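You operate a simulated robot arm through the tools that you are given. There is no shell and no other tool. Be economical: measure what you need, move in short steps, check, and stop when the job is done.

You run a simulated two-armed robot. Do the job below in one go: nothing can be reset, and whatever is moved stays where it is left.

## Task
Pick up the spray can with one hand, pass it to the other hand and put it on the top of unit two. Set down upright: spray can.

Only the result counts: the job must be done as asked and must still hold three seconds after the hand-in. Knocking over, shifting, dropping, spilling or breaking anything else fails it.

## Robot
Two 7-joint arms with two-finger parallel grippers on one trunk, on a base that drives. Base frame: it is fixed to the floor where the robot stands at the start and does not move with it; the origin is under the middle of the robot, x ahead of it, y to its left, z up. Units: cm, degrees, N and s.
The left shoulder is at the start at [7.7, 18.2, 106.2], the right one opposite. With the tool pointing down near the work surface each hand reaches from about 32 to 76 cm from the robot's upright axis, wherever it stands, measured 20 degrees to its own side. Places, roughly: top of unit two [-200, 110, 80]. Payload 3.91 kg a hand.
The TCP of each hand is the grasp point between the finger pads, 3 cm short of the fingertips. In the tool frame z runs along the fingers and y along their closing line. Largest opening 11 cm; finger width 2, thickness 1; the body of the gripper, 4.8 by 11.2 cm, starts 5.5 cm behind the TCP.
Orientation is told as [roll, pitch, yaw] about the base's x, y, z axes, in that order, counted from this pose: with the fingers straight down and closing along the base's y, the tool's x points along the base's -x, its y along +y and its z along -z.

## Interface
- The arms move only by the tool play_rows. It takes "left_increments", "right_increments" or both (then of equal length, played together; a hand with none holds still); each is a list of rows, each an object of numbers (a shift or turn left out is 0, a gripper value left out holds the last): "x", "y", "z": the shift along the tool's x, y, z in cm; "ax", "ay", "az": the turn, a rotation vector about the tool's x, y, z in degrees; "gripper": the gripper command, from -1 (shut) to 1 (fully open), values between in proportion. In form: [{"x": .., "y": .., "z": .., "ax": .., "ay": .., "az": .., "gripper": ..}, ...]. A call has 1 to 12 rows; each row shifts and turns the commanded pose from where the row before left it, along the tool's axes as they then stand. A row lasts 0.2 s, in which the tool goes at most 5 cm and 8.6 degrees; a call with a longer step from one row to the next is refused whole, and so is a gripper value outside its range. A pose out of reach is approached as far as the arm can. The call stops where the force on the tool passes 40 N (or 10 N more than at its start, if that is more) or the arm is blocked; 0.2 s more then pass. Each finger travels about 7.2 cm/s and halts on what it meets, pressing with about 43 N; the grip force reading is that of the motor and also rises with nothing between the fingers. The clock runs only during rows and for 0.2 s after the last one: add rows that do not move to give the fingers time. It gives the time, the measured TCP pose, the force on the tool (base axes), the opening and the grip force at its end, in the units of the frame above (readings bear some noise), with the torque about the TCP (base axes, N m) and any sound that the robot's microphone picked up, and new pictures: "views" is both (left out), scene, wrist or none (wrist: the cameras of the hands that moved).
- Cameras (640 x 400 px; columns grow to the right, rows downward): "scene" is now at [22.6, -1.12, 124.8]; the picture's right is [-0.15, -0.99, 0.00], its down [-0.57, 0.09, -0.82] and it looks along [0.81, -0.12, -0.57] (base axes); focal length 263 px, centre (320, 200). "left" rides on the left gripper at [7.2, -1.7, -10.3] in its tool frame; the picture's right is [0.23, 0.97, 0.00], its down [-0.76, 0.18, -0.62] and it looks along [-0.61, 0.14, 0.78] (tool axes); focal length 222 px, centre (320, 200). "right" rides on the right gripper at [7.2, 1.7, -10.3] in its tool frame; the picture's right is [-0.23, 0.97, 0.00], its down [-0.76, -0.18, -0.62] and it looks along [-0.61, -0.14, 0.78] (tool axes); focal length 222 px, centre (320, 200). There is no depth. A picture from a camera that has moved, and an enlarged one, comes with that camera's place and axes in the base frame and with its lens.
- slide_trunk(by): slides the trunk up (or, below 0, down) by that many cm; the arms and the scene camera ride with it, the base frame stays. It gives what a move gives, with no picture.
- base_move(legs): drives the robot by 1 to 6 legs, each [ahead, left, turn to the left] in cm, cm and degrees, along the robot's own axes; the way and the turn of a leg run together, so that a leg with both is an arc; at most 150 cm and 180 degrees a leg. The arms and the cameras ride along, it lands a little off, and it stops where it bumps. It gives what a move gives, and a new picture of the scene camera.
- pan_tilt(pan, tilt): turns the head with the scene camera to pan (to the left, within 80 degrees either way) and tilt (down, from -29 to 69), counted from straight ahead of the robot. It gives what a move gives, and a new picture of the scene camera.
- enlarge(camera, box): a new picture of the part [left, top, right, bottom] of that camera's present view, enlarged. It takes no simulated time.
- finish_job(): hands the job in; it is judged then, once.

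Go step by step. Nothing tells you exact positions but the pictures and the camera data: compare them with the known pose of the tool, close in by small moves and look again before you grip or let go. The budget is 120 turns and 260 pictures, counting those below and the enlarged ones. Unless the task says otherwise, let go and move clear before handing in, and close with one line.

The tools are called after "Emit:" by a JSON object that holds its "op" and its "data". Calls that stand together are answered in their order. play_rows: Moves the arms, as the interface text tells. Its arguments: {"type":"object","properties":{"left_increments":{"type":"array"},"right_increments":{"type":"array"},"views":{"type":"string","enum":["both","scene","wrist","none"]}},"required":[]} The other tools are called the same way: slide_trunk (by) slides the trunk up or down; base_move (legs) drives the base; pan_tilt (pan, tilt) turns the head that bears the scene camera; enlarge (camera, box) takes an enlarged picture of a part of a camera's view; finish_job () hands the job in.

At the start:

```text
time_s: 0.0
left_eef_pos: [56.58, 19.96, 109.05]
left_ee_rot: [0.1, 0.0, 0.0]
left_contact_force: [-0.3, -0.6, 0.2]
left_wrist_torque: [0.03, -0.01, -0.02]
left_width: 10.98
left_finger_force: 0.1
right_eef_pos: [40.45, -14.73, 103.01]
right_ee_rot: [0.0, 0.0, 0.0]
right_contact_force: [0.0, 1.5, 0.7]
right_wrist_torque: [-0.01, 0.0, 0.02]
right_width: 10.99
right_finger_force: 0.0
trunk travel left (down, up): [-32.5, 18.9]
robot x, y, heading: [-0.29, -0.33, 0.1]
head pan, tilt: [-8.7, 35.0]
```

scene: 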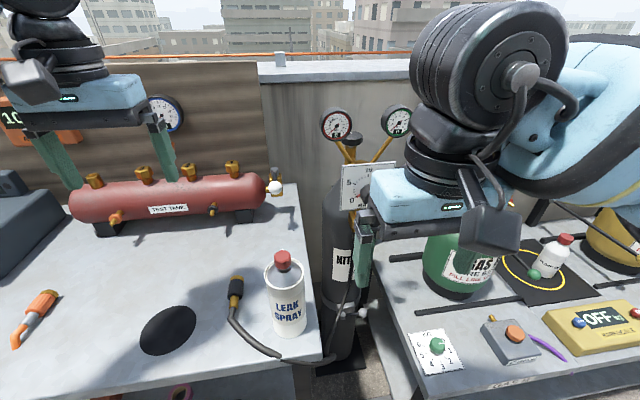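
right: 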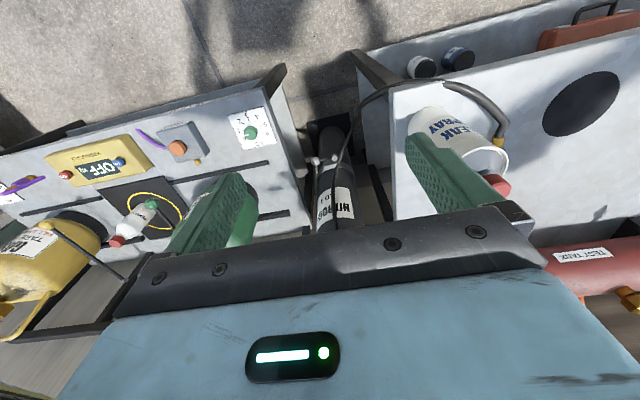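
left: 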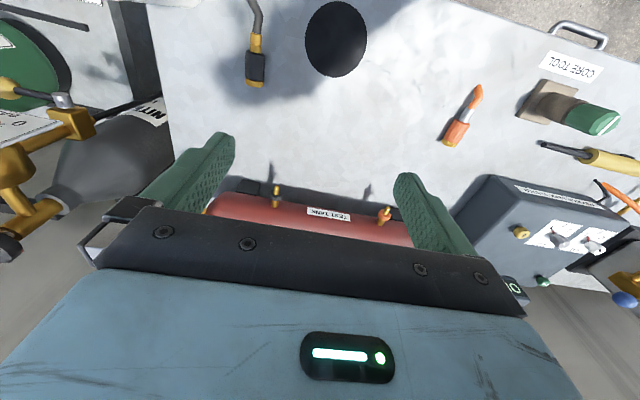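

I see the white LEAK SPRAY can with a red cap near the front-right corner of the left bench, at about [48, 0, 83–98]. I'll take close-up pictures to measure it before moving.

Emit:
{"op": "enlarge", "data": {"camera": "scene", "box": [200, 230, 360, 400]}}

Emit:
{"op": "enlarge", "data": {"camera": "right", "box": [380, 60, 560, 220]}}

Emit:
{"op": "pan_tilt", "data": {"pan": 80, "tilt": 25}}

```text
2.35 times, centred on (280, 315) of scene
camera zoom: at [22.6, -1.12, 124.8], right [-0.15, -0.99, 0.0], down [-0.57, 0.09, -0.82], along [0.81, -0.12, -0.57], focal length 618 px, centre (414, -71)
```

zoom: 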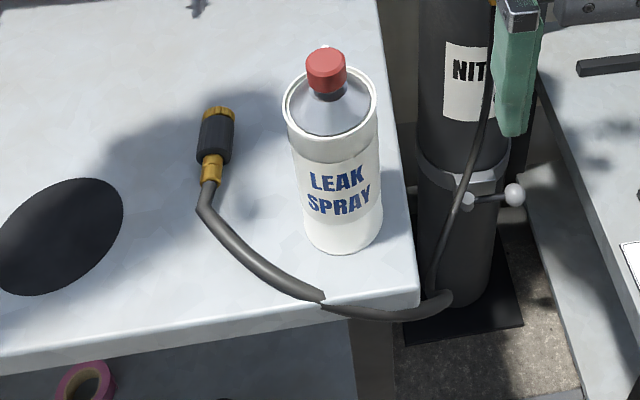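

```text
2.50 times, centred on (470, 140) of right
camera zoom: at [33.3, -13.08, 113.24], right [0.23, 0.97, 0.0], down [0.76, -0.18, 0.62], along [0.61, -0.14, -0.78], focal length 555 px, centre (-55, 350)
```

zoom: 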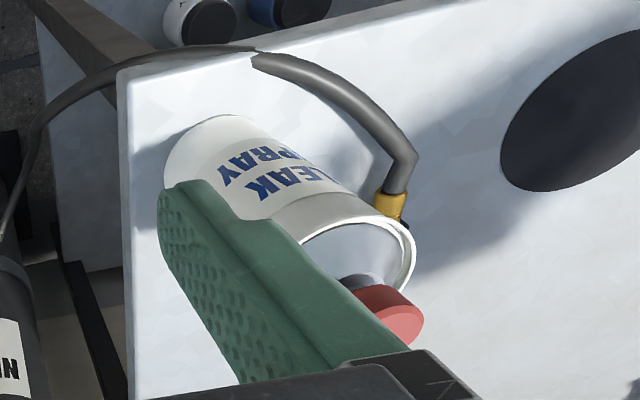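

```text
time_s: 1.6
left_eef_pos: [56.57, 19.93, 109.15]
left_ee_rot: [0.0, 0.0, 0.0]
left_contact_force: [0.5, -0.2, -0.5]
left_wrist_torque: [-0.02, 0.03, -0.02]
left_width: 10.98
left_finger_force: 0.0
right_eef_pos: [40.52, -14.72, 103.0]
right_ee_rot: [0.0, -0.1, 0.0]
right_contact_force: [-0.1, -0.4, 0.6]
right_wrist_torque: [-0.02, -0.03, -0.03]
right_width: 11.0
right_finger_force: 0.0
trunk travel left (down, up): [-32.5, 18.9]
robot x, y, heading: [0.47, 0.05, -0.1]
head pan, tilt: [80.0, 25.0]
camera scene: at [15.5, 9.29, 126.37], right [0.98, -0.17, 0.0], down [-0.07, -0.42, -0.91], along [0.16, 0.89, -0.42], focal length 263 px, centre (320, 200)
```

scene: 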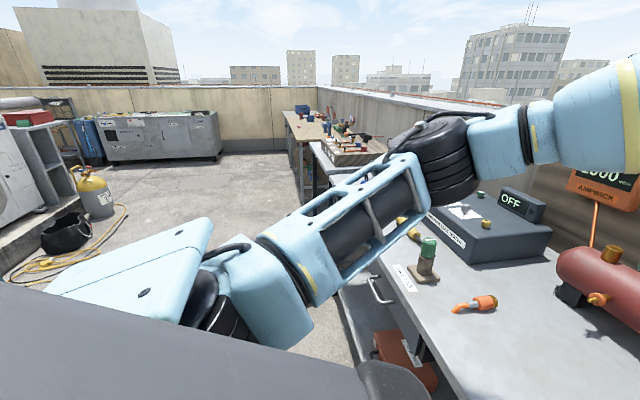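

The can's body is about 6.2 cm across, from z≈81.2 to z≈93.8, with the cap top at about 97; its axis is near [48.7, 0.3]. The right hand will take it low from the front at a tilt, so the left hand can grip the upper part from above and set it down. I'll back up first to give the arm room.

Emit:
{"op": "base_move", "data": {"legs": [[-20, 0, 0]]}}

Emit:
{"op": "pan_tilt", "data": {"pan": 0, "tilt": 35}}

Emit:
{"op": "play_rows", "data": {"right_increments": [{"az": -8.3, "z": -1}, {"az": -8.3, "z": -1}, {"az": -8.4, "z": -1}, {"ay": -8.5}, {"ay": -8.5}, {"ay": -8.5}, {"ay": -8.5}, {"ay": -8.5}, {"ay": -8.5}, {"ay": -8.5}, {}], "views": "both"}}

```text
time_s: 3.2
left_eef_pos: [36.18, 19.9, 109.06]
left_ee_rot: [0.0, 0.1, 0.0]
left_contact_force: [0.2, -0.2, -0.3]
left_wrist_torque: [0.0, 0.0, 0.01]
left_width: 11.0
left_finger_force: 0.1
right_eef_pos: [20.22, -14.75, 103.08]
right_ee_rot: [0.1, 0.0, 0.0]
right_contact_force: [-0.5, -0.2, 0.6]
right_wrist_torque: [0.01, -0.01, 0.0]
right_width: 10.99
right_finger_force: 0.1
trunk travel left (down, up): [-32.5, 18.9]
robot x, y, heading: [-20.53, -0.42, 0.1]
head pan, tilt: [80.0, 25.0]
camera scene: at [-4.92, 9.29, 126.38], right [0.98, -0.17, 0.0], down [-0.07, -0.42, -0.91], along [0.16, 0.89, -0.42], focal length 263 px, centre (320, 200)
```

scene: 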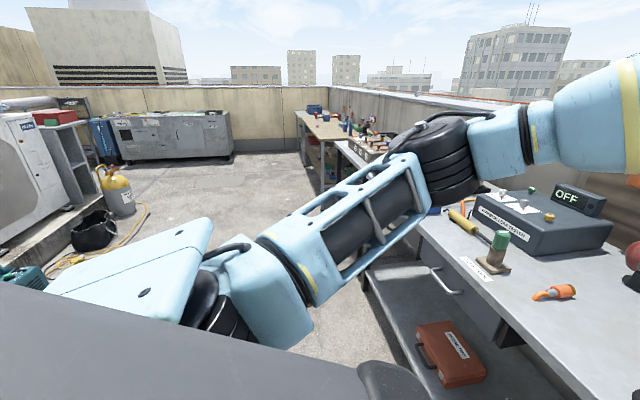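

```text
time_s: 4.8
left_eef_pos: [36.29, 19.92, 108.96]
left_ee_rot: [0.0, 0.0, 0.0]
left_contact_force: [0.0, -0.1, -0.7]
left_wrist_torque: [-0.02, 0.03, 0.0]
left_width: 11.03
left_finger_force: 0.1
right_eef_pos: [20.2, -14.78, 102.99]
right_ee_rot: [0.0, 0.0, 0.0]
right_contact_force: [0.0, -0.7, 0.6]
right_wrist_torque: [0.03, 0.0, 0.01]
right_width: 11.02
right_finger_force: 0.1
trunk travel left (down, up): [-32.5, 18.9]
robot x, y, heading: [-20.05, -0.36, 0.3]
head pan, tilt: [0.0, 35.0]
camera scene: at [2.34, 0.22, 124.8], right [0.0, -1.0, 0.0], down [-0.57, 0.0, -0.82], along [0.82, 0.0, -0.57], focal length 263 px, centre (320, 200)
```

scene: 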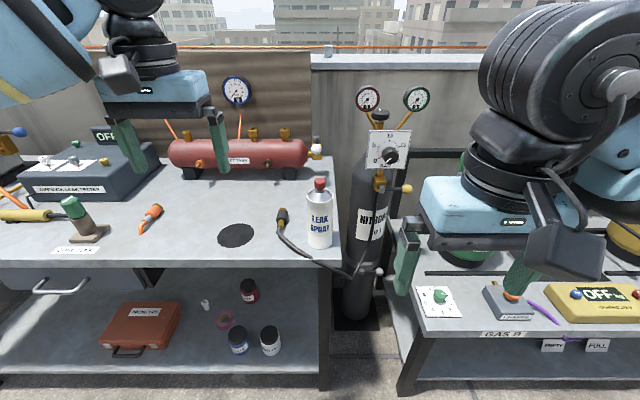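

```text
time_s: 7.2
left_eef_pos: [36.23, 19.94, 109.07]
left_ee_rot: [0.0, 0.0, 0.0]
left_contact_force: [0.0, 0.6, -0.1]
left_wrist_torque: [-0.04, 0.0, 0.01]
left_width: 11.0
left_finger_force: 0.1
right_eef_pos: [24.54, -13.8, 108.47]
right_ee_rot: [0.0, -59.5, 25.0]
right_contact_force: [-0.1, 0.4, -0.6]
right_wrist_torque: [-0.03, 0.0, 0.0]
right_width: 11.01
right_finger_force: 0.0
right hand out of reach, approached as far as the arm can: row 9, 10
trunk travel left (down, up): [-32.5, 18.9]
robot x, y, heading: [-20.11, 0.14, 0.2]
head pan, tilt: [0.0, 35.0]
camera scene: at [2.33, 0.23, 124.8], right [0.0, -1.0, 0.0], down [-0.57, 0.0, -0.82], along [0.82, 0.0, -0.57], focal length 263 px, centre (320, 200)
camera right: at [12.34, -17.71, 107.35], right [-0.31, 0.93, 0.2], down [-0.06, -0.22, 0.97], along [0.95, 0.29, 0.13], focal length 222 px, centre (320, 200)
```

scene: 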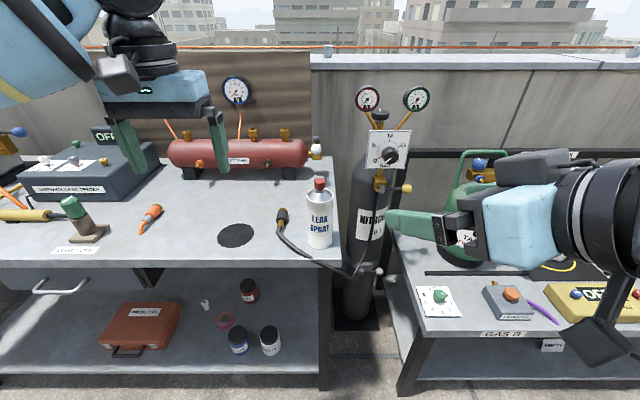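
right: 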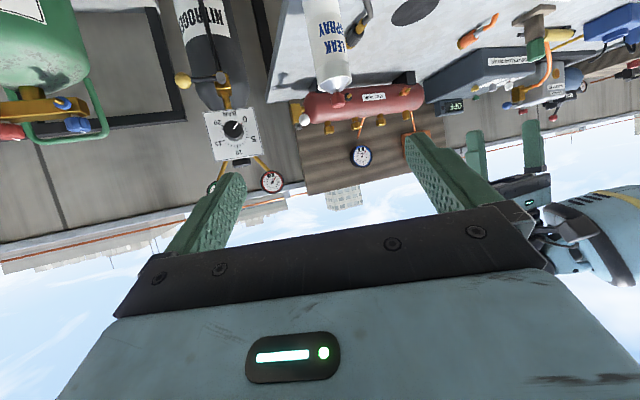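

The right hand is tilted as wanted, and the new view agrees with the can's position. I'll move part way to a pre-grasp point in front of the can and check the pose.

Emit:
{"op": "play_rows", "data": {"right_increments": [{"z": 3, "y": 0.4, "x": 0.2}, {"z": 3, "y": 0.4, "x": 0.2}, {"z": 3, "y": 0.4, "x": 0.2}, {"z": 3, "y": 0.4, "x": 0.2}, {}], "views": "none"}}

```text
time_s: 8.4
left_eef_pos: [36.16, 19.83, 109.04]
left_ee_rot: [0.0, 0.0, 0.0]
left_contact_force: [0.2, -0.8, 0.4]
left_wrist_torque: [0.0, 0.03, -0.03]
left_width: 11.02
left_finger_force: 0.0
right_eef_pos: [32.65, -8.39, 101.61]
right_ee_rot: [0.0, -59.4, 25.1]
right_contact_force: [0.0, 0.0, 0.3]
right_wrist_torque: [-0.01, -0.03, 0.03]
right_width: 11.02
right_finger_force: 0.1
trunk travel left (down, up): [-32.5, 18.9]
robot x, y, heading: [-20.13, 0.05, -0.2]
head pan, tilt: [0.0, 35.0]
```

The arm follows as expected. I'll go on to the pre-grasp point about 13 cm short of the can.

Emit:
{"op": "play_rows", "data": {"right_increments": [{"z": 2.6, "y": 0.25, "x": 0.9}, {"z": 2.6, "y": 0.25, "x": 0.9}, {"z": 2.6, "y": 0.25, "x": 0.9}, {"z": 2.5, "y": 0.25, "x": 0.9}, {}], "views": "both"}}

```text
time_s: 9.6
left_eef_pos: [36.24, 19.93, 109.0]
left_ee_rot: [0.0, 0.1, 0.0]
left_contact_force: [-1.5, 0.1, -0.3]
left_wrist_torque: [0.03, 0.05, -0.04]
left_width: 11.01
left_finger_force: 0.2
right_eef_pos: [38.79, -4.58, 93.37]
right_ee_rot: [0.0, -59.5, 25.0]
right_contact_force: [-0.3, -0.1, 0.6]
right_wrist_torque: [0.0, 0.0, 0.0]
right_width: 11.02
right_finger_force: 0.1
trunk travel left (down, up): [-32.5, 18.9]
robot x, y, heading: [-20.5, 0.01, 0.1]
head pan, tilt: [0.0, 35.0]
camera scene: at [2.32, 0.21, 124.8], right [0.0, -1.0, 0.0], down [-0.57, 0.0, -0.82], along [0.82, 0.0, -0.57], focal length 263 px, centre (320, 200)
camera right: at [26.51, -8.34, 92.29], right [-0.31, 0.93, 0.2], down [-0.06, -0.22, 0.97], along [0.95, 0.29, 0.13], focal length 222 px, centre (320, 200)
```

scene: 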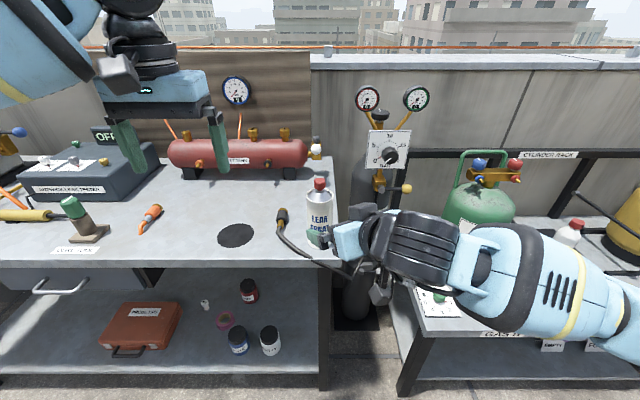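
right: 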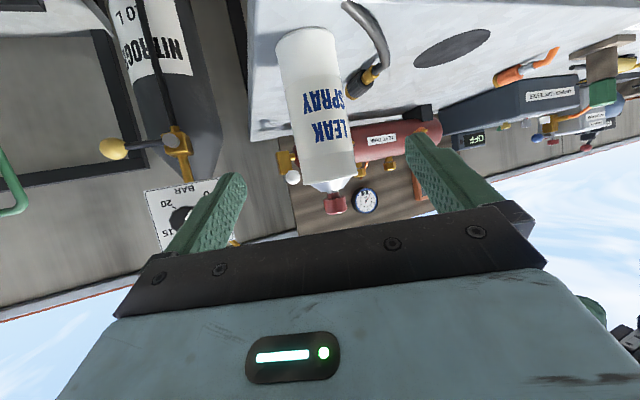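

The can lines up between the fingers; the wrist view gives the cap at about [48.7, 0.1, 96.5]. I'll advance along the finger axis.

Emit:
{"op": "play_rows", "data": {"right_increments": [{"z": 2}, {"z": 2}, {"z": 2}, {"z": 2}, {"z": 1}, {}], "views": "both"}}

```text
time_s: 11.0
left_eef_pos: [36.28, 19.87, 109.05]
left_ee_rot: [0.0, -0.1, 0.0]
left_contact_force: [-0.5, -0.6, 0.0]
left_wrist_torque: [0.0, 0.03, 0.04]
left_width: 11.01
left_finger_force: 0.2
right_eef_pos: [45.83, -1.18, 88.71]
right_ee_rot: [0.1, -59.5, 24.9]
right_contact_force: [0.3, -0.2, -0.4]
right_wrist_torque: [-0.03, 0.05, -0.02]
right_width: 10.99
right_finger_force: 0.2
trunk travel left (down, up): [-32.5, 18.9]
robot x, y, heading: [-20.33, -0.19, 0.1]
head pan, tilt: [0.0, 35.0]
camera scene: at [2.33, 0.21, 124.8], right [0.0, -1.0, 0.0], down [-0.57, 0.0, -0.82], along [0.82, 0.0, -0.57], focal length 263 px, centre (320, 200)
camera right: at [33.74, -4.91, 87.62], right [-0.31, 0.93, 0.2], down [-0.06, -0.22, 0.97], along [0.95, 0.29, 0.13], focal length 222 px, centre (320, 200)
```

scene: 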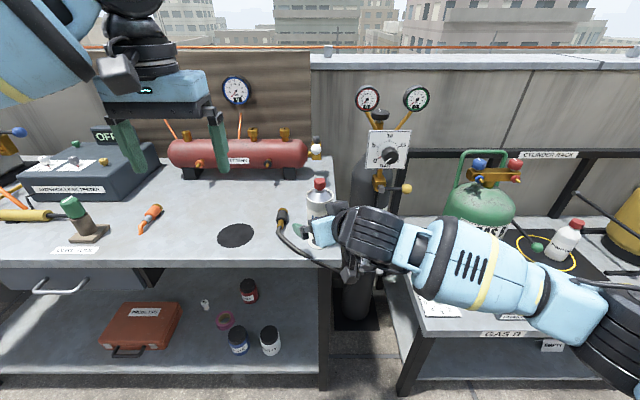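
right: 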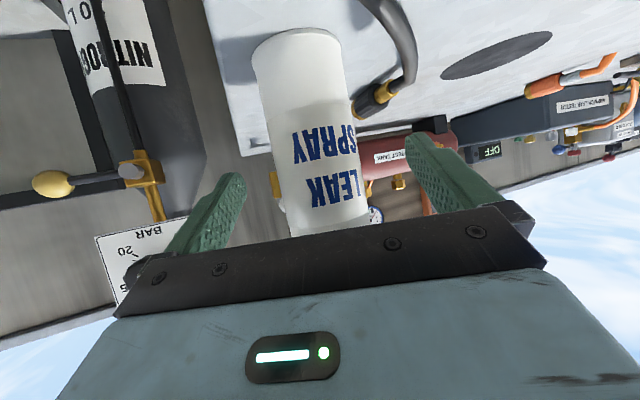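

The can is centred in the opening and the hose lies clear to the left. I'll narrow the fingers a little, advance the last 3.7 cm and check.

Emit:
{"op": "play_rows", "data": {"right_increments": [{"gripper": 0.6}, {"z": 1}, {"z": 1}, {"z": 1}, {"z": 0.7}, {}], "views": "both"}}

Emit:
{"op": "enlarge", "data": {"camera": "scene", "box": [260, 160, 380, 280]}}

```text
time_s: 12.4
left_eef_pos: [36.24, 19.99, 109.06]
left_ee_rot: [0.1, 0.1, 0.0]
left_contact_force: [-0.6, 0.4, -0.8]
left_wrist_torque: [0.03, -0.02, 0.0]
left_width: 10.97
left_finger_force: 0.0
right_eef_pos: [48.84, 0.22, 86.91]
right_ee_rot: [-0.1, -59.4, 25.0]
right_contact_force: [-0.5, 0.2, -0.2]
right_wrist_torque: [-0.01, 0.02, -0.03]
right_width: 8.8
right_finger_force: 0.0
trunk travel left (down, up): [-32.5, 18.9]
robot x, y, heading: [-20.45, 0.09, 0.0]
head pan, tilt: [0.0, 35.0]
camera scene: at [2.33, 0.21, 124.8], right [0.0, -1.0, 0.0], down [-0.57, 0.0, -0.82], along [0.82, 0.0, -0.57], focal length 263 px, centre (320, 200)
camera right: at [36.66, -3.58, 85.82], right [-0.31, 0.93, 0.2], down [-0.06, -0.22, 0.97], along [0.95, 0.29, 0.13], focal length 222 px, centre (320, 200)
```

scene: 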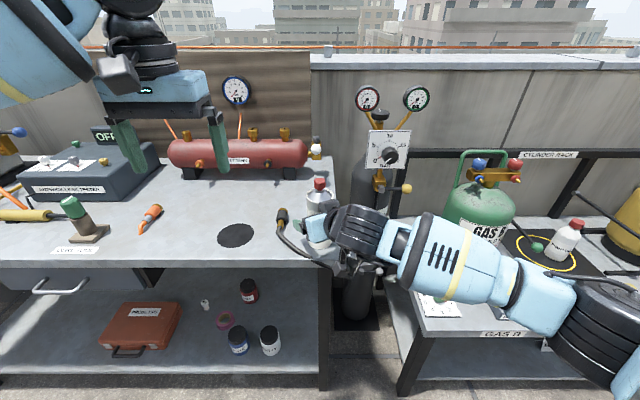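
right: 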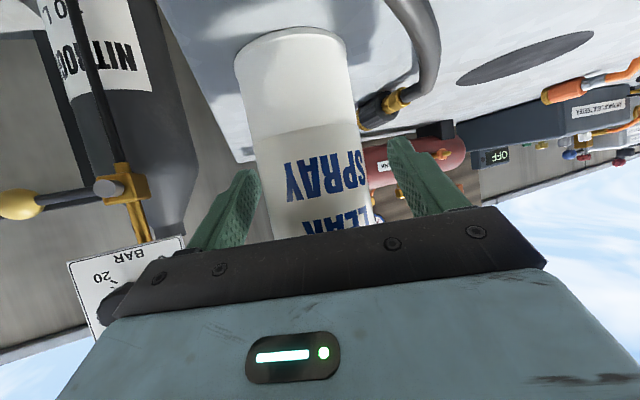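

```text
3.33 times, centred on (320, 220) of scene
camera zoom: at [2.33, 0.21, 124.8], right [0.0, -1.0, 0.0], down [-0.57, 0.0, -0.82], along [0.82, 0.0, -0.57], focal length 875 px, centre (320, 133)
```

zoom: 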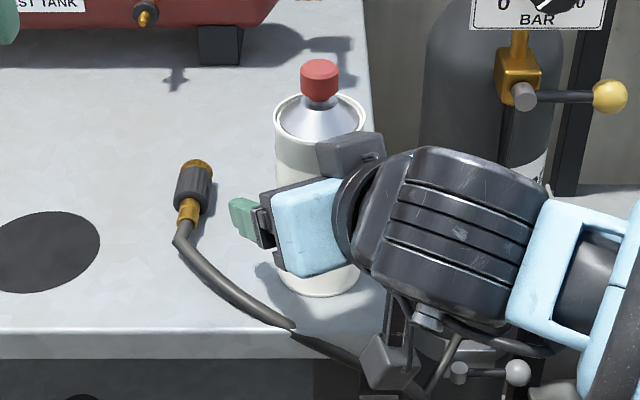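

The can sits about 0.5 cm toward the right finger and 0.4 cm deeper than the grasp point. I'll correct for that and close the fingers.

Emit:
{"op": "play_rows", "data": {"right_increments": [{"y": -0.5, "z": 0.4}, {}, {"gripper": 0.3}, {}, {"gripper": 0.0}, {"gripper": -0.4}, {"gripper": -1}, {}, {}], "views": "both"}}

```text
time_s: 14.4
left_eef_pos: [36.24, 20.02, 108.95]
left_ee_rot: [0.0, 0.0, 0.1]
left_contact_force: [-0.5, 0.0, 0.4]
left_wrist_torque: [0.01, 0.02, 0.0]
left_width: 10.99
left_finger_force: 0.2
right_eef_pos: [49.37, -0.14, 86.76]
right_ee_rot: [0.0, -59.5, 25.0]
right_contact_force: [-1.3, 0.6, -0.5]
right_wrist_torque: [0.02, 0.02, 0.01]
right_width: 5.75
right_finger_force: 42.4
trunk travel left (down, up): [-32.5, 18.9]
robot x, y, heading: [-20.47, 0.27, -0.1]
head pan, tilt: [0.0, 35.0]
camera scene: at [2.33, 0.22, 124.8], right [0.0, -1.0, 0.0], down [-0.57, 0.0, -0.82], along [0.82, 0.0, -0.57], focal length 263 px, centre (320, 200)
camera right: at [37.23, -3.99, 85.63], right [-0.31, 0.93, 0.2], down [-0.06, -0.22, 0.97], along [0.95, 0.29, 0.13], focal length 222 px, centre (320, 200)
```

scene: 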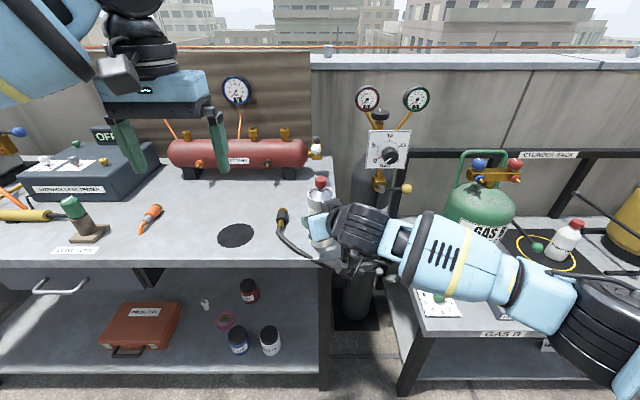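
right: 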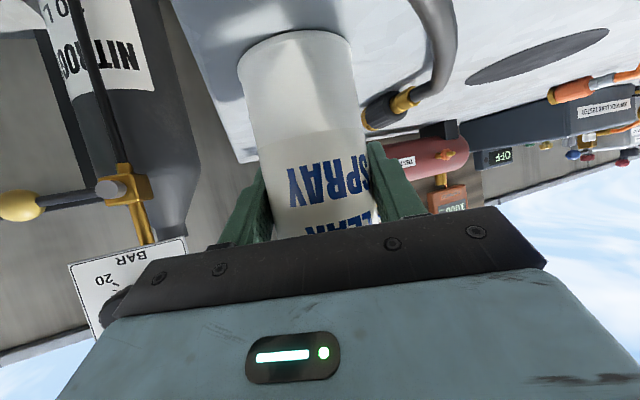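

The can is gripped at 5.75 cm wide with a full grip force. I'll lift it straight up 10 cm.

Emit:
{"op": "play_rows", "data": {"right_increments": [{"x": -0.86, "z": -0.51}, {"x": -1.72, "z": -1.02}, {"x": -1.72, "z": -1.02}, {"x": -1.72, "z": -1.02}, {"x": -1.72, "z": -1.02}, {"x": -0.86, "z": -0.51}, {}], "views": "both"}}

```text
time_s: 16.0
left_eef_pos: [36.31, 19.87, 109.09]
left_ee_rot: [0.0, 0.0, 0.0]
left_contact_force: [0.2, -0.4, -0.3]
left_wrist_torque: [0.02, -0.02, -0.01]
left_width: 11.0
left_finger_force: 0.1
right_eef_pos: [49.34, -0.13, 96.77]
right_ee_rot: [-0.1, -59.5, 25.1]
right_contact_force: [-0.3, -0.3, -3.4]
right_wrist_torque: [-0.03, 0.0, -0.01]
right_width: 5.75
right_finger_force: 43.2
trunk travel left (down, up): [-32.5, 18.9]
robot x, y, heading: [-20.36, 0.2, -0.3]
head pan, tilt: [0.0, 35.0]
camera scene: at [2.37, 0.22, 124.79], right [0.0, -1.0, 0.0], down [-0.57, 0.0, -0.82], along [0.82, 0.0, -0.57], focal length 263 px, centre (320, 200)
camera right: at [37.16, -3.87, 95.66], right [-0.31, 0.93, 0.2], down [-0.06, -0.22, 0.97], along [0.95, 0.29, 0.13], focal length 222 px, centre (320, 200)
```

scene: 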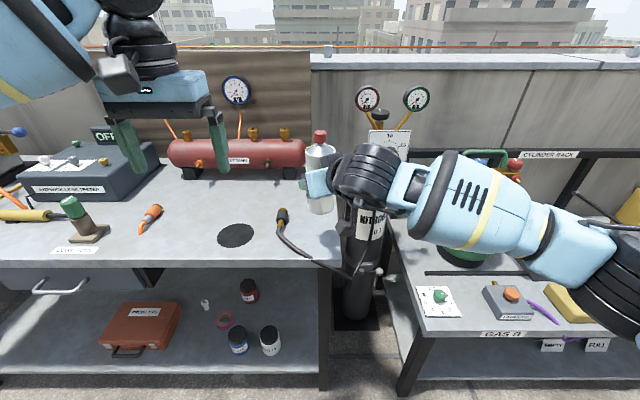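
right: 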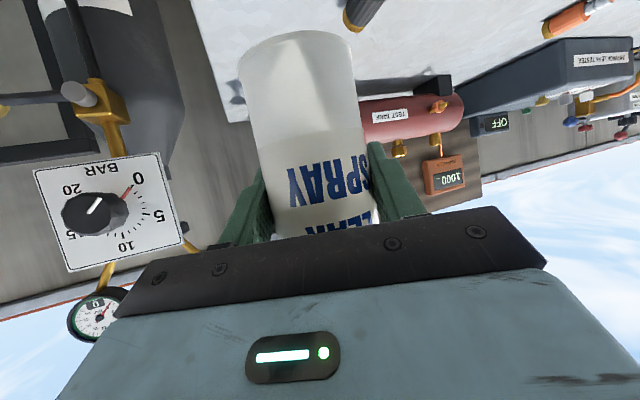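

The can is held firmly and upright, and it weighs about 3.4 N. I'll bring it closer to the robot for the hand-over, then look.

Emit:
{"op": "play_rows", "data": {"right_increments": [{"x": 0.55, "y": 0.77, "z": -1.6}, {"x": 0.55, "y": 0.77, "z": -1.6}, {"x": 0.55, "y": 0.77, "z": -1.6}, {"x": 0.55, "y": 0.77, "z": -1.6}, {"x": 0.55, "y": 0.77, "z": -1.6}, {"x": 0.55, "y": 0.77, "z": -1.6}, {}], "views": "none"}}

Emit:
{"op": "enlarge", "data": {"camera": "scene", "box": [230, 110, 430, 290]}}

Emit:
{"op": "enlarge", "data": {"camera": "left", "box": [0, 0, 640, 400]}}

```text
time_s: 17.6
left_eef_pos: [36.24, 19.99, 109.0]
left_ee_rot: [0.0, 0.0, 0.0]
left_contact_force: [0.1, 0.4, 0.2]
left_wrist_torque: [0.01, -0.01, -0.01]
left_width: 11.01
left_finger_force: 0.1
right_eef_pos: [38.38, -0.24, 98.69]
right_ee_rot: [0.1, -59.5, 24.9]
right_contact_force: [-0.1, 0.7, -2.7]
right_wrist_torque: [0.03, -0.02, -0.01]
right_width: 5.74
right_finger_force: 42.6
trunk travel left (down, up): [-32.5, 18.9]
robot x, y, heading: [-20.4, -0.25, -0.1]
head pan, tilt: [0.0, 35.0]
```

```text
2.22 times, centred on (330, 200) of scene
camera zoom: at [2.38, 0.21, 124.79], right [0.0, -1.0, 0.0], down [-0.57, 0.0, -0.82], along [0.82, 0.0, -0.57], focal length 584 px, centre (298, 200)
```

zoom: 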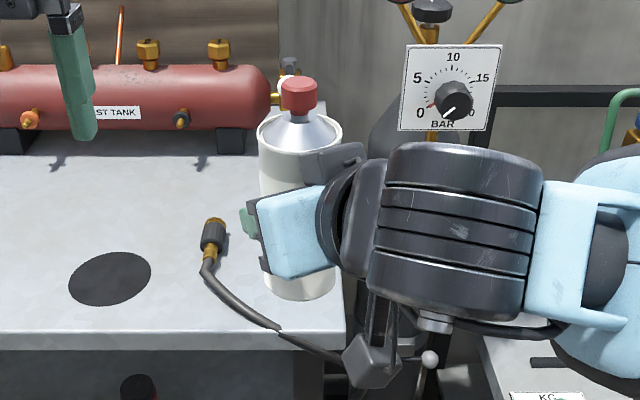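

```text
1.00 times, centred on (320, 200) of left (not enlarged: the box is as wide or as high as the picture)
camera zoom: at [28.93, 18.22, 119.46], right [-0.23, 0.97, 0.0], down [0.76, 0.18, 0.62], along [0.61, 0.14, -0.78], focal length 222 px, centre (320, 200)
```

zoom: 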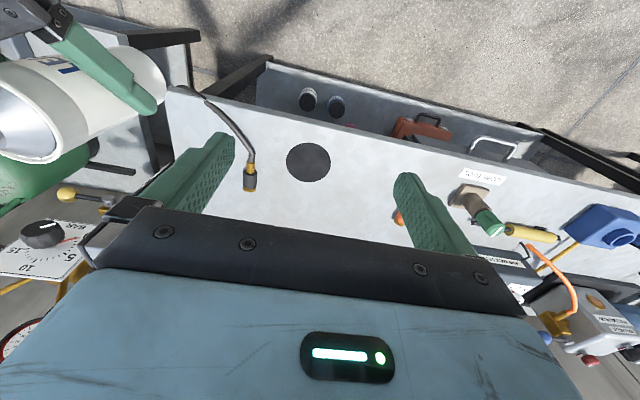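

The can's axis is now near [37.9, 0.1], with its rim at z≈105.7 and cap top at z≈109.2. The left hand will rise, turn to yaw 25° to match the right hand, and lean slightly away from the right wrist before it goes over the can.

Emit:
{"op": "play_rows", "data": {"left_increments": [{"z": -2.4, "az": -8.33}, {"z": -2.4, "az": -8.33}, {"z": -2.4, "az": -8.34}, {"ay": 6}, {"ay": 6}, {}], "views": "wrist"}}

```text
time_s: 19.0
left_eef_pos: [36.3, 20.04, 116.25]
left_ee_rot: [0.0, 12.1, 25.0]
left_contact_force: [-0.6, -0.3, -0.6]
left_wrist_torque: [0.02, -0.04, 0.02]
left_width: 11.02
left_finger_force: 0.1
right_eef_pos: [38.34, -0.21, 98.7]
right_ee_rot: [0.0, -59.5, 24.9]
right_contact_force: [0.4, 0.5, -3.5]
right_wrist_torque: [0.01, 0.03, 0.0]
right_width: 5.72
right_finger_force: 42.9
trunk travel left (down, up): [-32.5, 18.9]
robot x, y, heading: [-20.12, -0.06, -0.1]
head pan, tilt: [0.0, 35.0]
camera left: at [32.49, 16.34, 127.99], right [-0.61, 0.79, 0.05], down [0.72, 0.53, 0.45], along [0.33, 0.31, -0.89], focal length 222 px, centre (320, 200)
```

left: 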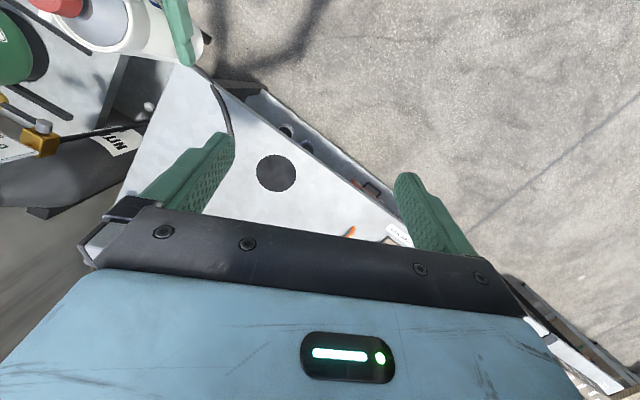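

The left hand is turned and leaning as planned. I'll move it over the can, staying above the cap.

Emit:
{"op": "play_rows", "data": {"left_increments": [{"x": 0.74, "y": -3.12, "z": 0.37}, {"x": 0.74, "y": -3.12, "z": 0.37}, {"x": 0.74, "y": -3.12, "z": 0.37}, {"x": 0.74, "y": -3.12, "z": 0.37}, {"x": 0.74, "y": -3.12, "z": 0.37}, {"x": 0.74, "y": -3.12, "z": 0.37}, {}], "views": "both"}}

```text
time_s: 20.6
left_eef_pos: [38.47, 3.51, 115.77]
left_ee_rot: [-1.7, 11.4, 26.1]
left_contact_force: [-0.5, -0.2, 0.1]
left_wrist_torque: [-0.02, -0.02, -0.01]
left_width: 11.01
left_finger_force: 0.0
left hand out of reach, approached as far as the arm can: row 5, 6
right_eef_pos: [38.14, -0.14, 98.61]
right_ee_rot: [0.0, -59.6, 24.7]
right_contact_force: [-0.2, -0.2, -2.9]
right_wrist_torque: [0.01, 0.0, -0.03]
right_width: 5.72
right_finger_force: 42.9
trunk travel left (down, up): [-32.5, 18.9]
robot x, y, heading: [-19.98, -0.01, 0.1]
head pan, tilt: [0.0, 35.0]
camera scene: at [2.34, 0.19, 124.8], right [0.0, -1.0, 0.0], down [-0.57, 0.0, -0.82], along [0.82, 0.0, -0.57], focal length 263 px, centre (320, 200)
camera left: at [34.51, 0.04, 127.57], right [-0.63, 0.77, 0.02], down [0.69, 0.56, 0.45], along [0.34, 0.3, -0.89], focal length 222 px, centre (320, 200)
```

scene: 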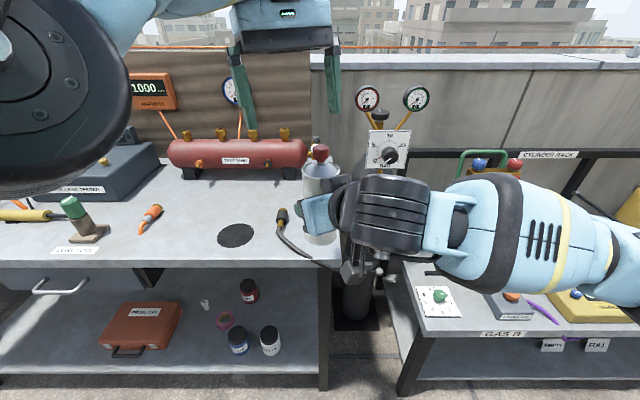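
left: 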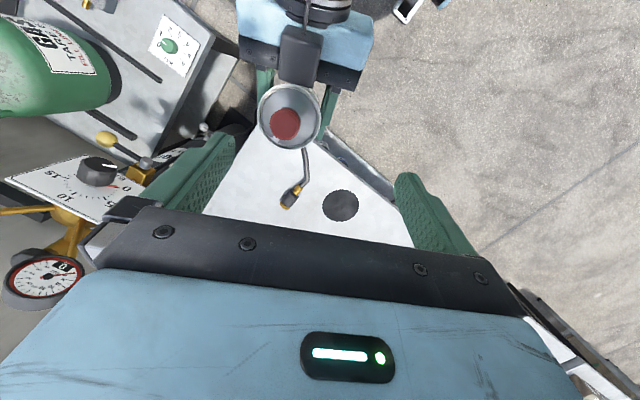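

The left arm is near its reach limit up here. I'll drive back from the bench, then lower the can and shift it left so both arms meet comfortably.

Emit:
{"op": "base_move", "data": {"legs": [[-30, 0, 0]]}}

```text
time_s: 22.6
left_eef_pos: [8.18, 3.04, 115.31]
left_ee_rot: [-1.3, 11.9, 25.7]
left_contact_force: [-0.4, 0.1, 0.3]
left_wrist_torque: [0.01, -0.02, 0.0]
left_width: 11.0
left_finger_force: 0.0
right_eef_pos: [7.77, -0.73, 98.6]
right_ee_rot: [0.0, -59.5, 24.3]
right_contact_force: [-0.3, 0.0, -3.7]
right_wrist_torque: [0.01, -0.02, 0.02]
right_width: 5.7
right_finger_force: 43.0
trunk travel left (down, up): [-32.5, 18.9]
robot x, y, heading: [-50.82, 0.06, -0.7]
head pan, tilt: [0.0, 35.0]
camera scene: at [-28.16, 0.14, 124.8], right [-0.01, -1.0, 0.0], down [-0.57, 0.01, -0.82], along [0.82, -0.01, -0.57], focal length 263 px, centre (320, 200)
```

scene: 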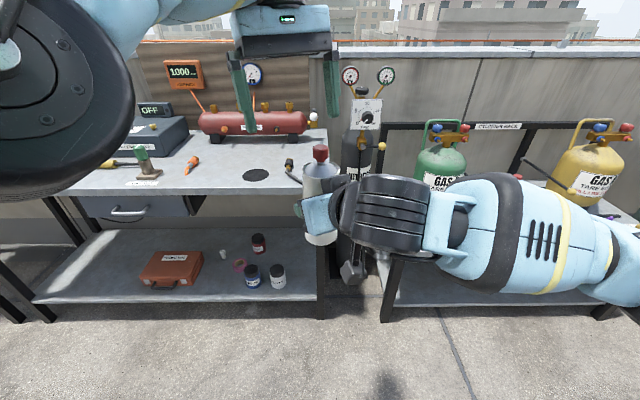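

We are clear of the bench. Now I'll lower the can by 14 cm and shift it 7 cm left, with the left hand coming down above it.

Emit:
{"op": "play_rows", "data": {"right_increments": [{"x": 1.76, "y": 1.06, "z": 1.61}, {"x": 1.76, "y": 1.06, "z": 1.61}, {"x": 1.76, "y": 1.06, "z": 1.61}, {"x": 1.76, "y": 1.06, "z": 1.61}, {"x": 1.76, "y": 1.06, "z": 1.61}, {"x": 1.76, "y": 1.06, "z": 1.61}, {}], "left_increments": [{}, {}, {"x": -0.42, "z": 1.95}, {"x": -0.42, "z": 1.95}, {"x": -0.42, "z": 1.95}, {"x": -0.42, "z": 1.95}, {}], "views": "both"}}

```text
time_s: 24.2
left_eef_pos: [8.25, 3.1, 107.31]
left_ee_rot: [-1.3, 11.8, 25.7]
left_contact_force: [-0.8, -1.0, 0.4]
left_wrist_torque: [0.01, -0.03, -0.03]
left_width: 11.03
left_finger_force: 0.1
right_eef_pos: [7.83, 6.29, 84.4]
right_ee_rot: [0.1, -59.5, 24.2]
right_contact_force: [-0.5, 0.3, -3.1]
right_wrist_torque: [0.01, 0.01, 0.02]
right_width: 5.71
right_finger_force: 42.8
trunk travel left (down, up): [-32.5, 18.9]
robot x, y, heading: [-50.87, 0.53, -0.8]
head pan, tilt: [0.0, 35.0]
camera scene: at [-28.16, 0.1, 124.8], right [-0.01, -1.0, 0.0], down [-0.57, 0.01, -0.82], along [0.82, -0.01, -0.57], focal length 263 px, centre (320, 200)
camera right: at [-4.33, 2.64, 83.34], right [-0.29, 0.94, 0.2], down [-0.06, -0.22, 0.97], along [0.95, 0.27, 0.13], focal length 222 px, centre (320, 200)
camera left: at [4.37, -0.45, 119.01], right [-0.63, 0.78, 0.02], down [0.7, 0.55, 0.45], along [0.34, 0.3, -0.89], focal length 222 px, centre (320, 200)
```

scene: 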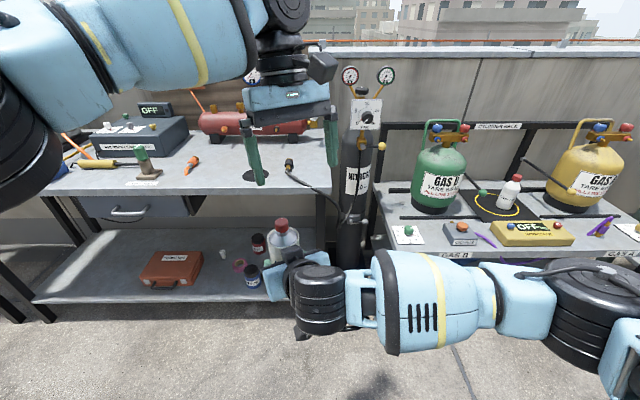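
right: 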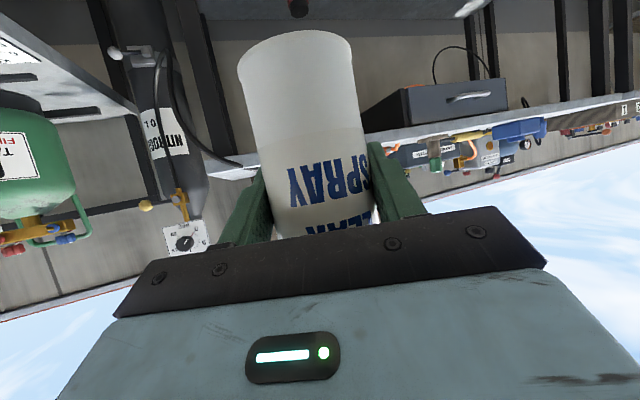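
left: 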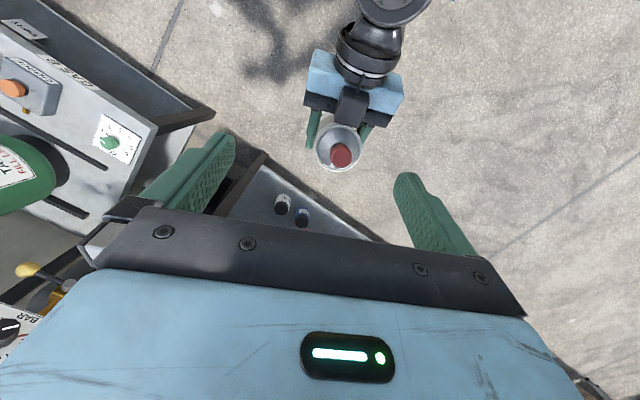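

The can's axis is now near [7.65, 6.25], with the rim at z≈91.4 and cap top at z≈94.9. I'll bring the left hand in line above the can.

Emit:
{"op": "play_rows", "data": {"left_increments": [{"x": -1.05, "y": 0.83, "z": 1.6}, {"x": -1.05, "y": 0.83, "z": 1.6}, {"x": -1.05, "y": 0.83, "z": 1.6}, {"x": -1.05, "y": 0.83, "z": 1.6}, {}], "views": "both"}}

```text
time_s: 25.4
left_eef_pos: [9.63, 7.17, 100.05]
left_ee_rot: [-1.4, 11.8, 25.7]
left_contact_force: [0.5, 0.4, 0.6]
left_wrist_torque: [0.01, -0.02, -0.02]
left_width: 11.02
left_finger_force: 0.0
right_eef_pos: [7.94, 6.2, 84.51]
right_ee_rot: [0.0, -59.5, 24.2]
right_contact_force: [-0.7, 0.1, -3.5]
right_wrist_torque: [-0.01, -0.01, 0.0]
right_width: 5.72
right_finger_force: 42.8
trunk travel left (down, up): [-32.5, 18.9]
robot x, y, heading: [-50.85, 0.36, -0.7]
head pan, tilt: [0.0, 35.0]
camera scene: at [-28.13, 0.11, 124.8], right [-0.01, -1.0, 0.0], down [-0.57, 0.01, -0.82], along [0.82, -0.01, -0.57], focal length 263 px, centre (320, 200)
camera left: at [5.63, 3.68, 111.87], right [-0.63, 0.78, 0.03], down [0.7, 0.55, 0.45], along [0.34, 0.3, -0.89], focal length 222 px, centre (320, 200)
```

scene: 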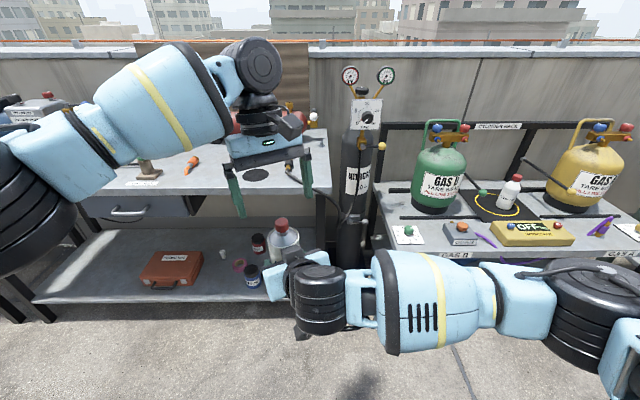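
left: 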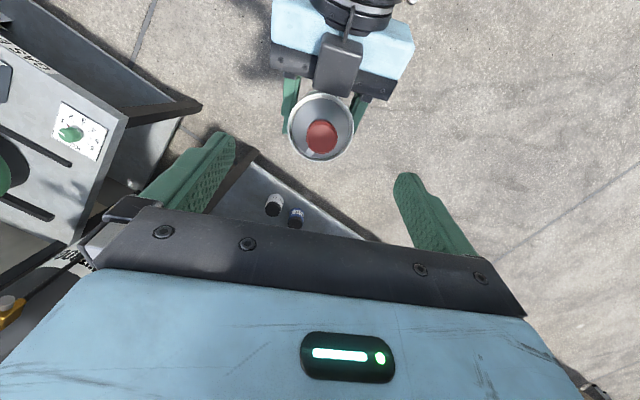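

The left hand lines up to within 0.2 cm. I'll descend 6.5 cm along the fingers and look.

Emit:
{"op": "play_rows", "data": {"left_increments": [{"y": -0.2, "z": 1.5}, {"z": 2}, {"z": 2}, {"z": 1}, {}], "views": "both"}}

Emit:
{"op": "enlarge", "data": {"camera": "scene", "box": [200, 120, 400, 340]}}

```text
time_s: 26.6
left_eef_pos: [8.57, 6.17, 93.74]
left_ee_rot: [-1.3, 11.8, 25.7]
left_contact_force: [0.0, 0.4, 0.4]
left_wrist_torque: [-0.01, 0.02, 0.0]
left_width: 11.0
left_finger_force: 0.0
right_eef_pos: [7.9, 6.27, 84.41]
right_ee_rot: [0.0, -59.5, 24.2]
right_contact_force: [0.5, -0.9, -2.8]
right_wrist_torque: [0.0, -0.03, 0.01]
right_width: 5.72
right_finger_force: 43.3
trunk travel left (down, up): [-32.5, 18.9]
robot x, y, heading: [-50.8, 0.45, -0.6]
head pan, tilt: [0.0, 35.0]
camera scene: at [-28.12, 0.14, 124.79], right [-0.01, -1.0, 0.0], down [-0.57, 0.01, -0.82], along [0.82, -0.01, -0.57], focal length 263 px, centre (320, 200)
camera left: at [4.61, 2.67, 105.55], right [-0.63, 0.78, 0.03], down [0.7, 0.55, 0.45], along [0.34, 0.3, -0.89], focal length 222 px, centre (320, 200)
```

scene: 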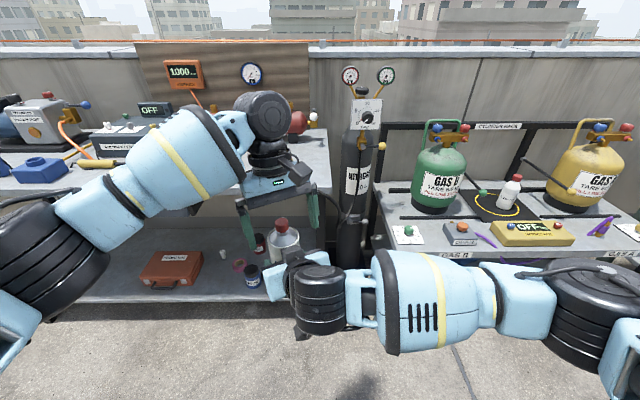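
left: 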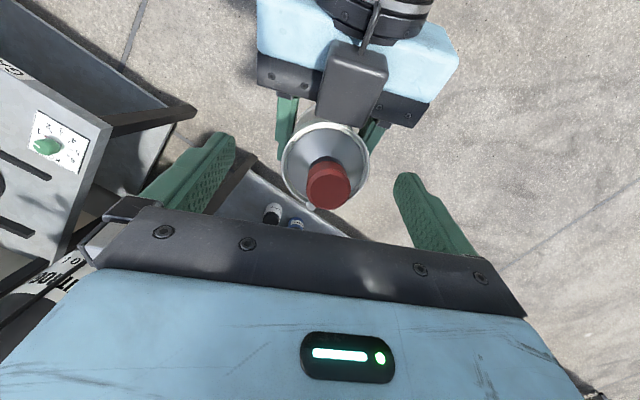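

```text
1.82 times, centred on (300, 230) of scene
camera zoom: at [-28.12, 0.14, 124.79], right [-0.01, -1.0, 0.0], down [-0.57, 0.01, -0.82], along [0.82, -0.01, -0.57], focal length 477 px, centre (356, 146)
```

zoom: 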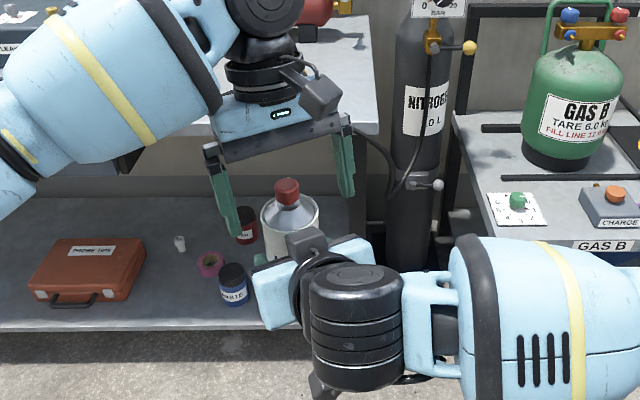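

The can is between the left fingers with about 0.25 cm to correct. I'll go down the last 3.1 cm.

Emit:
{"op": "play_rows", "data": {"left_increments": [{"y": 0.25, "z": 1}, {"z": 1}, {"z": 1.1}, {}], "views": "both"}}

Emit:
{"op": "enlarge", "data": {"camera": "scene", "box": [220, 160, 380, 320]}}

```text
time_s: 27.6
left_eef_pos: [7.98, 6.06, 90.76]
left_ee_rot: [-1.2, 11.9, 25.7]
left_contact_force: [0.5, 0.3, 0.9]
left_wrist_torque: [0.0, 0.01, 0.0]
left_width: 10.99
left_finger_force: 0.2
right_eef_pos: [7.89, 6.24, 84.41]
right_ee_rot: [-0.1, -59.4, 24.1]
right_contact_force: [-0.5, 0.5, -3.4]
right_wrist_torque: [0.0, -0.02, 0.05]
right_width: 5.71
right_finger_force: 43.1
trunk travel left (down, up): [-32.5, 18.9]
robot x, y, heading: [-50.83, 0.03, -0.6]
head pan, tilt: [0.0, 35.0]
camera scene: at [-28.12, 0.14, 124.79], right [-0.01, -1.0, 0.0], down [-0.57, 0.01, -0.82], along [0.82, -0.01, -0.57], focal length 263 px, centre (320, 200)
camera left: at [3.93, 2.46, 102.45], right [-0.63, 0.78, 0.03], down [0.7, 0.55, 0.45], along [0.34, 0.3, -0.89], focal length 222 px, centre (320, 200)
```

scene: 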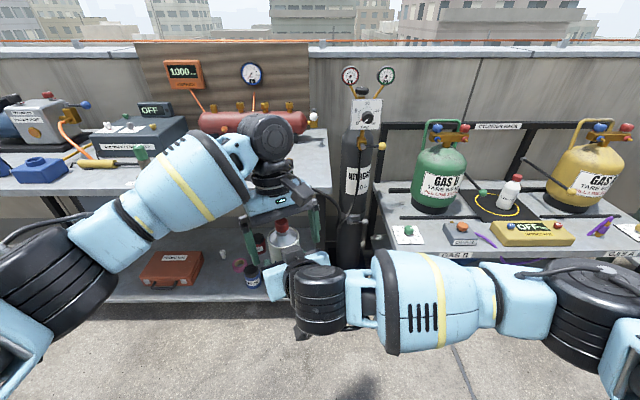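
left: 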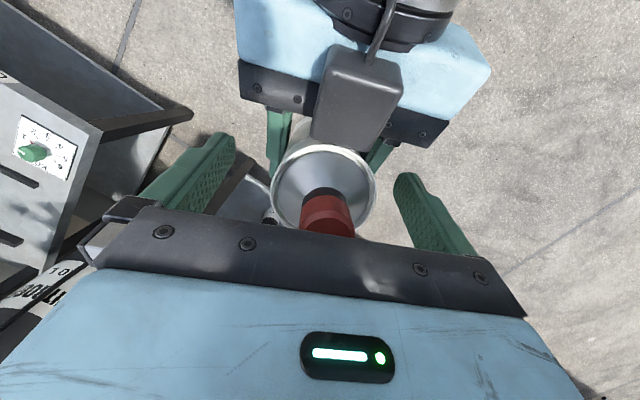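

```text
2.50 times, centred on (300, 240) of scene
camera zoom: at [-28.12, 0.14, 124.79], right [-0.01, -1.0, 0.0], down [-0.57, 0.01, -0.82], along [0.82, -0.01, -0.57], focal length 656 px, centre (370, 100)
```

zoom: 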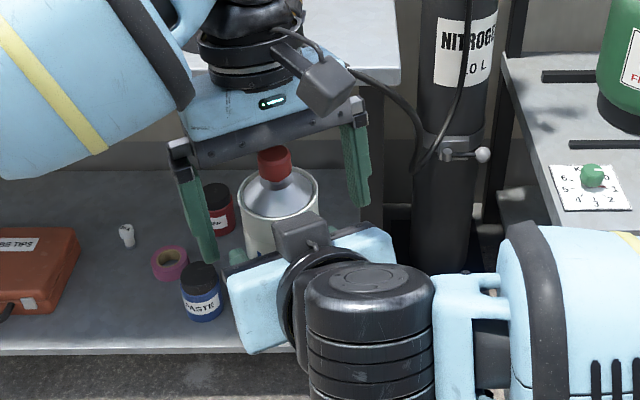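

The left fingers straddle the can's upper body, and the can is 0.4 cm toward the right hand. I'll correct that and close the left gripper.

Emit:
{"op": "play_rows", "data": {"left_increments": [{"x": 0.4}, {"gripper": 0.4}, {}, {"gripper": 0.15}, {}, {"gripper": -0.2}, {"gripper": -1}, {}, {}], "views": "both"}}

```text
time_s: 29.6
left_eef_pos: [7.54, 6.01, 90.72]
left_ee_rot: [-1.2, 11.8, 25.8]
left_contact_force: [-3.5, 7.5, 0.4]
left_wrist_torque: [0.9, 0.38, -0.16]
left_width: 5.7
left_finger_force: 43.0
right_eef_pos: [7.91, 6.17, 84.47]
right_ee_rot: [-0.2, -59.5, 24.3]
right_contact_force: [2.0, -7.5, -3.5]
right_wrist_torque: [-0.39, -0.17, 0.21]
right_width: 5.74
right_finger_force: 43.1
trunk travel left (down, up): [-32.5, 18.9]
robot x, y, heading: [-50.66, 0.57, -0.5]
head pan, tilt: [0.0, 35.0]
camera scene: at [-28.12, 0.14, 124.79], right [-0.01, -1.0, 0.0], down [-0.57, 0.01, -0.82], along [0.82, -0.01, -0.57], focal length 263 px, centre (320, 200)
camera left: at [3.61, 2.47, 102.49], right [-0.63, 0.78, 0.03], down [0.7, 0.55, 0.45], along [0.34, 0.3, -0.89], focal length 222 px, centre (320, 200)
```

scene: 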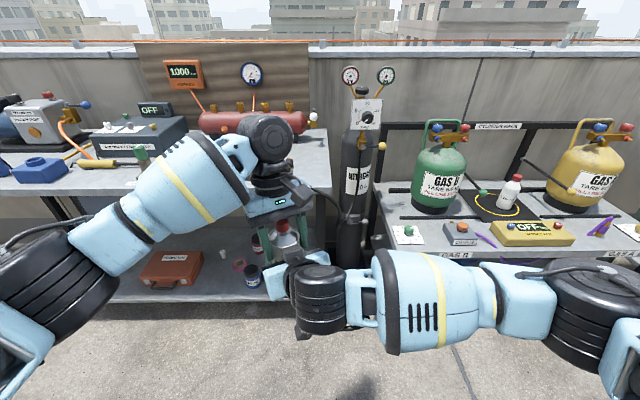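
left: 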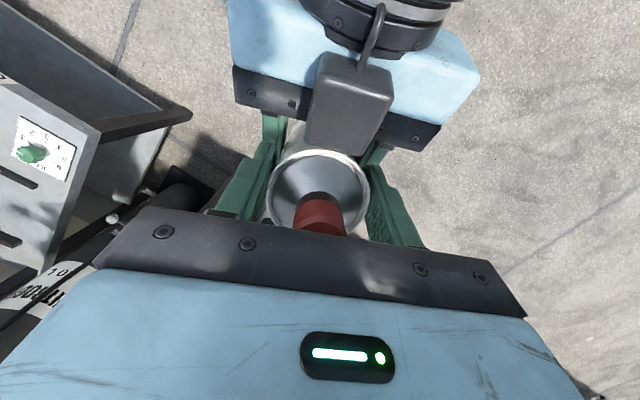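

The left hand has the can too, at 5.7 cm with full grip. I'll open the right gripper and back it away horizontally.

Emit:
{"op": "play_rows", "data": {"right_increments": [{"gripper": 0}, {"gripper": 0.5}, {"gripper": 1}, {}, {}, {}], "views": "wrist"}}

```text
time_s: 31.1
left_eef_pos: [7.57, 5.94, 90.74]
left_ee_rot: [-1.3, 11.9, 25.8]
left_contact_force: [-0.5, 0.0, -0.5]
left_wrist_torque: [-0.01, 0.02, 0.03]
left_width: 5.69
left_finger_force: 42.9
right_eef_pos: [7.9, 6.3, 84.42]
right_ee_rot: [0.0, -59.4, 24.1]
right_contact_force: [0.9, 0.2, -0.2]
right_wrist_torque: [0.03, -0.01, -0.01]
right_width: 10.97
right_finger_force: 0.0
trunk travel left (down, up): [-32.5, 18.9]
robot x, y, heading: [-51.15, -0.04, -0.6]
head pan, tilt: [0.0, 35.0]
camera right: at [-4.3, 2.66, 83.37], right [-0.29, 0.94, 0.2], down [-0.06, -0.22, 0.97], along [0.95, 0.27, 0.13], focal length 222 px, centre (320, 200)
```

right: 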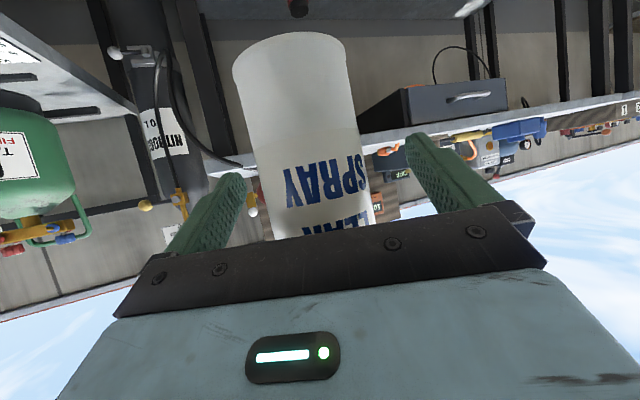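

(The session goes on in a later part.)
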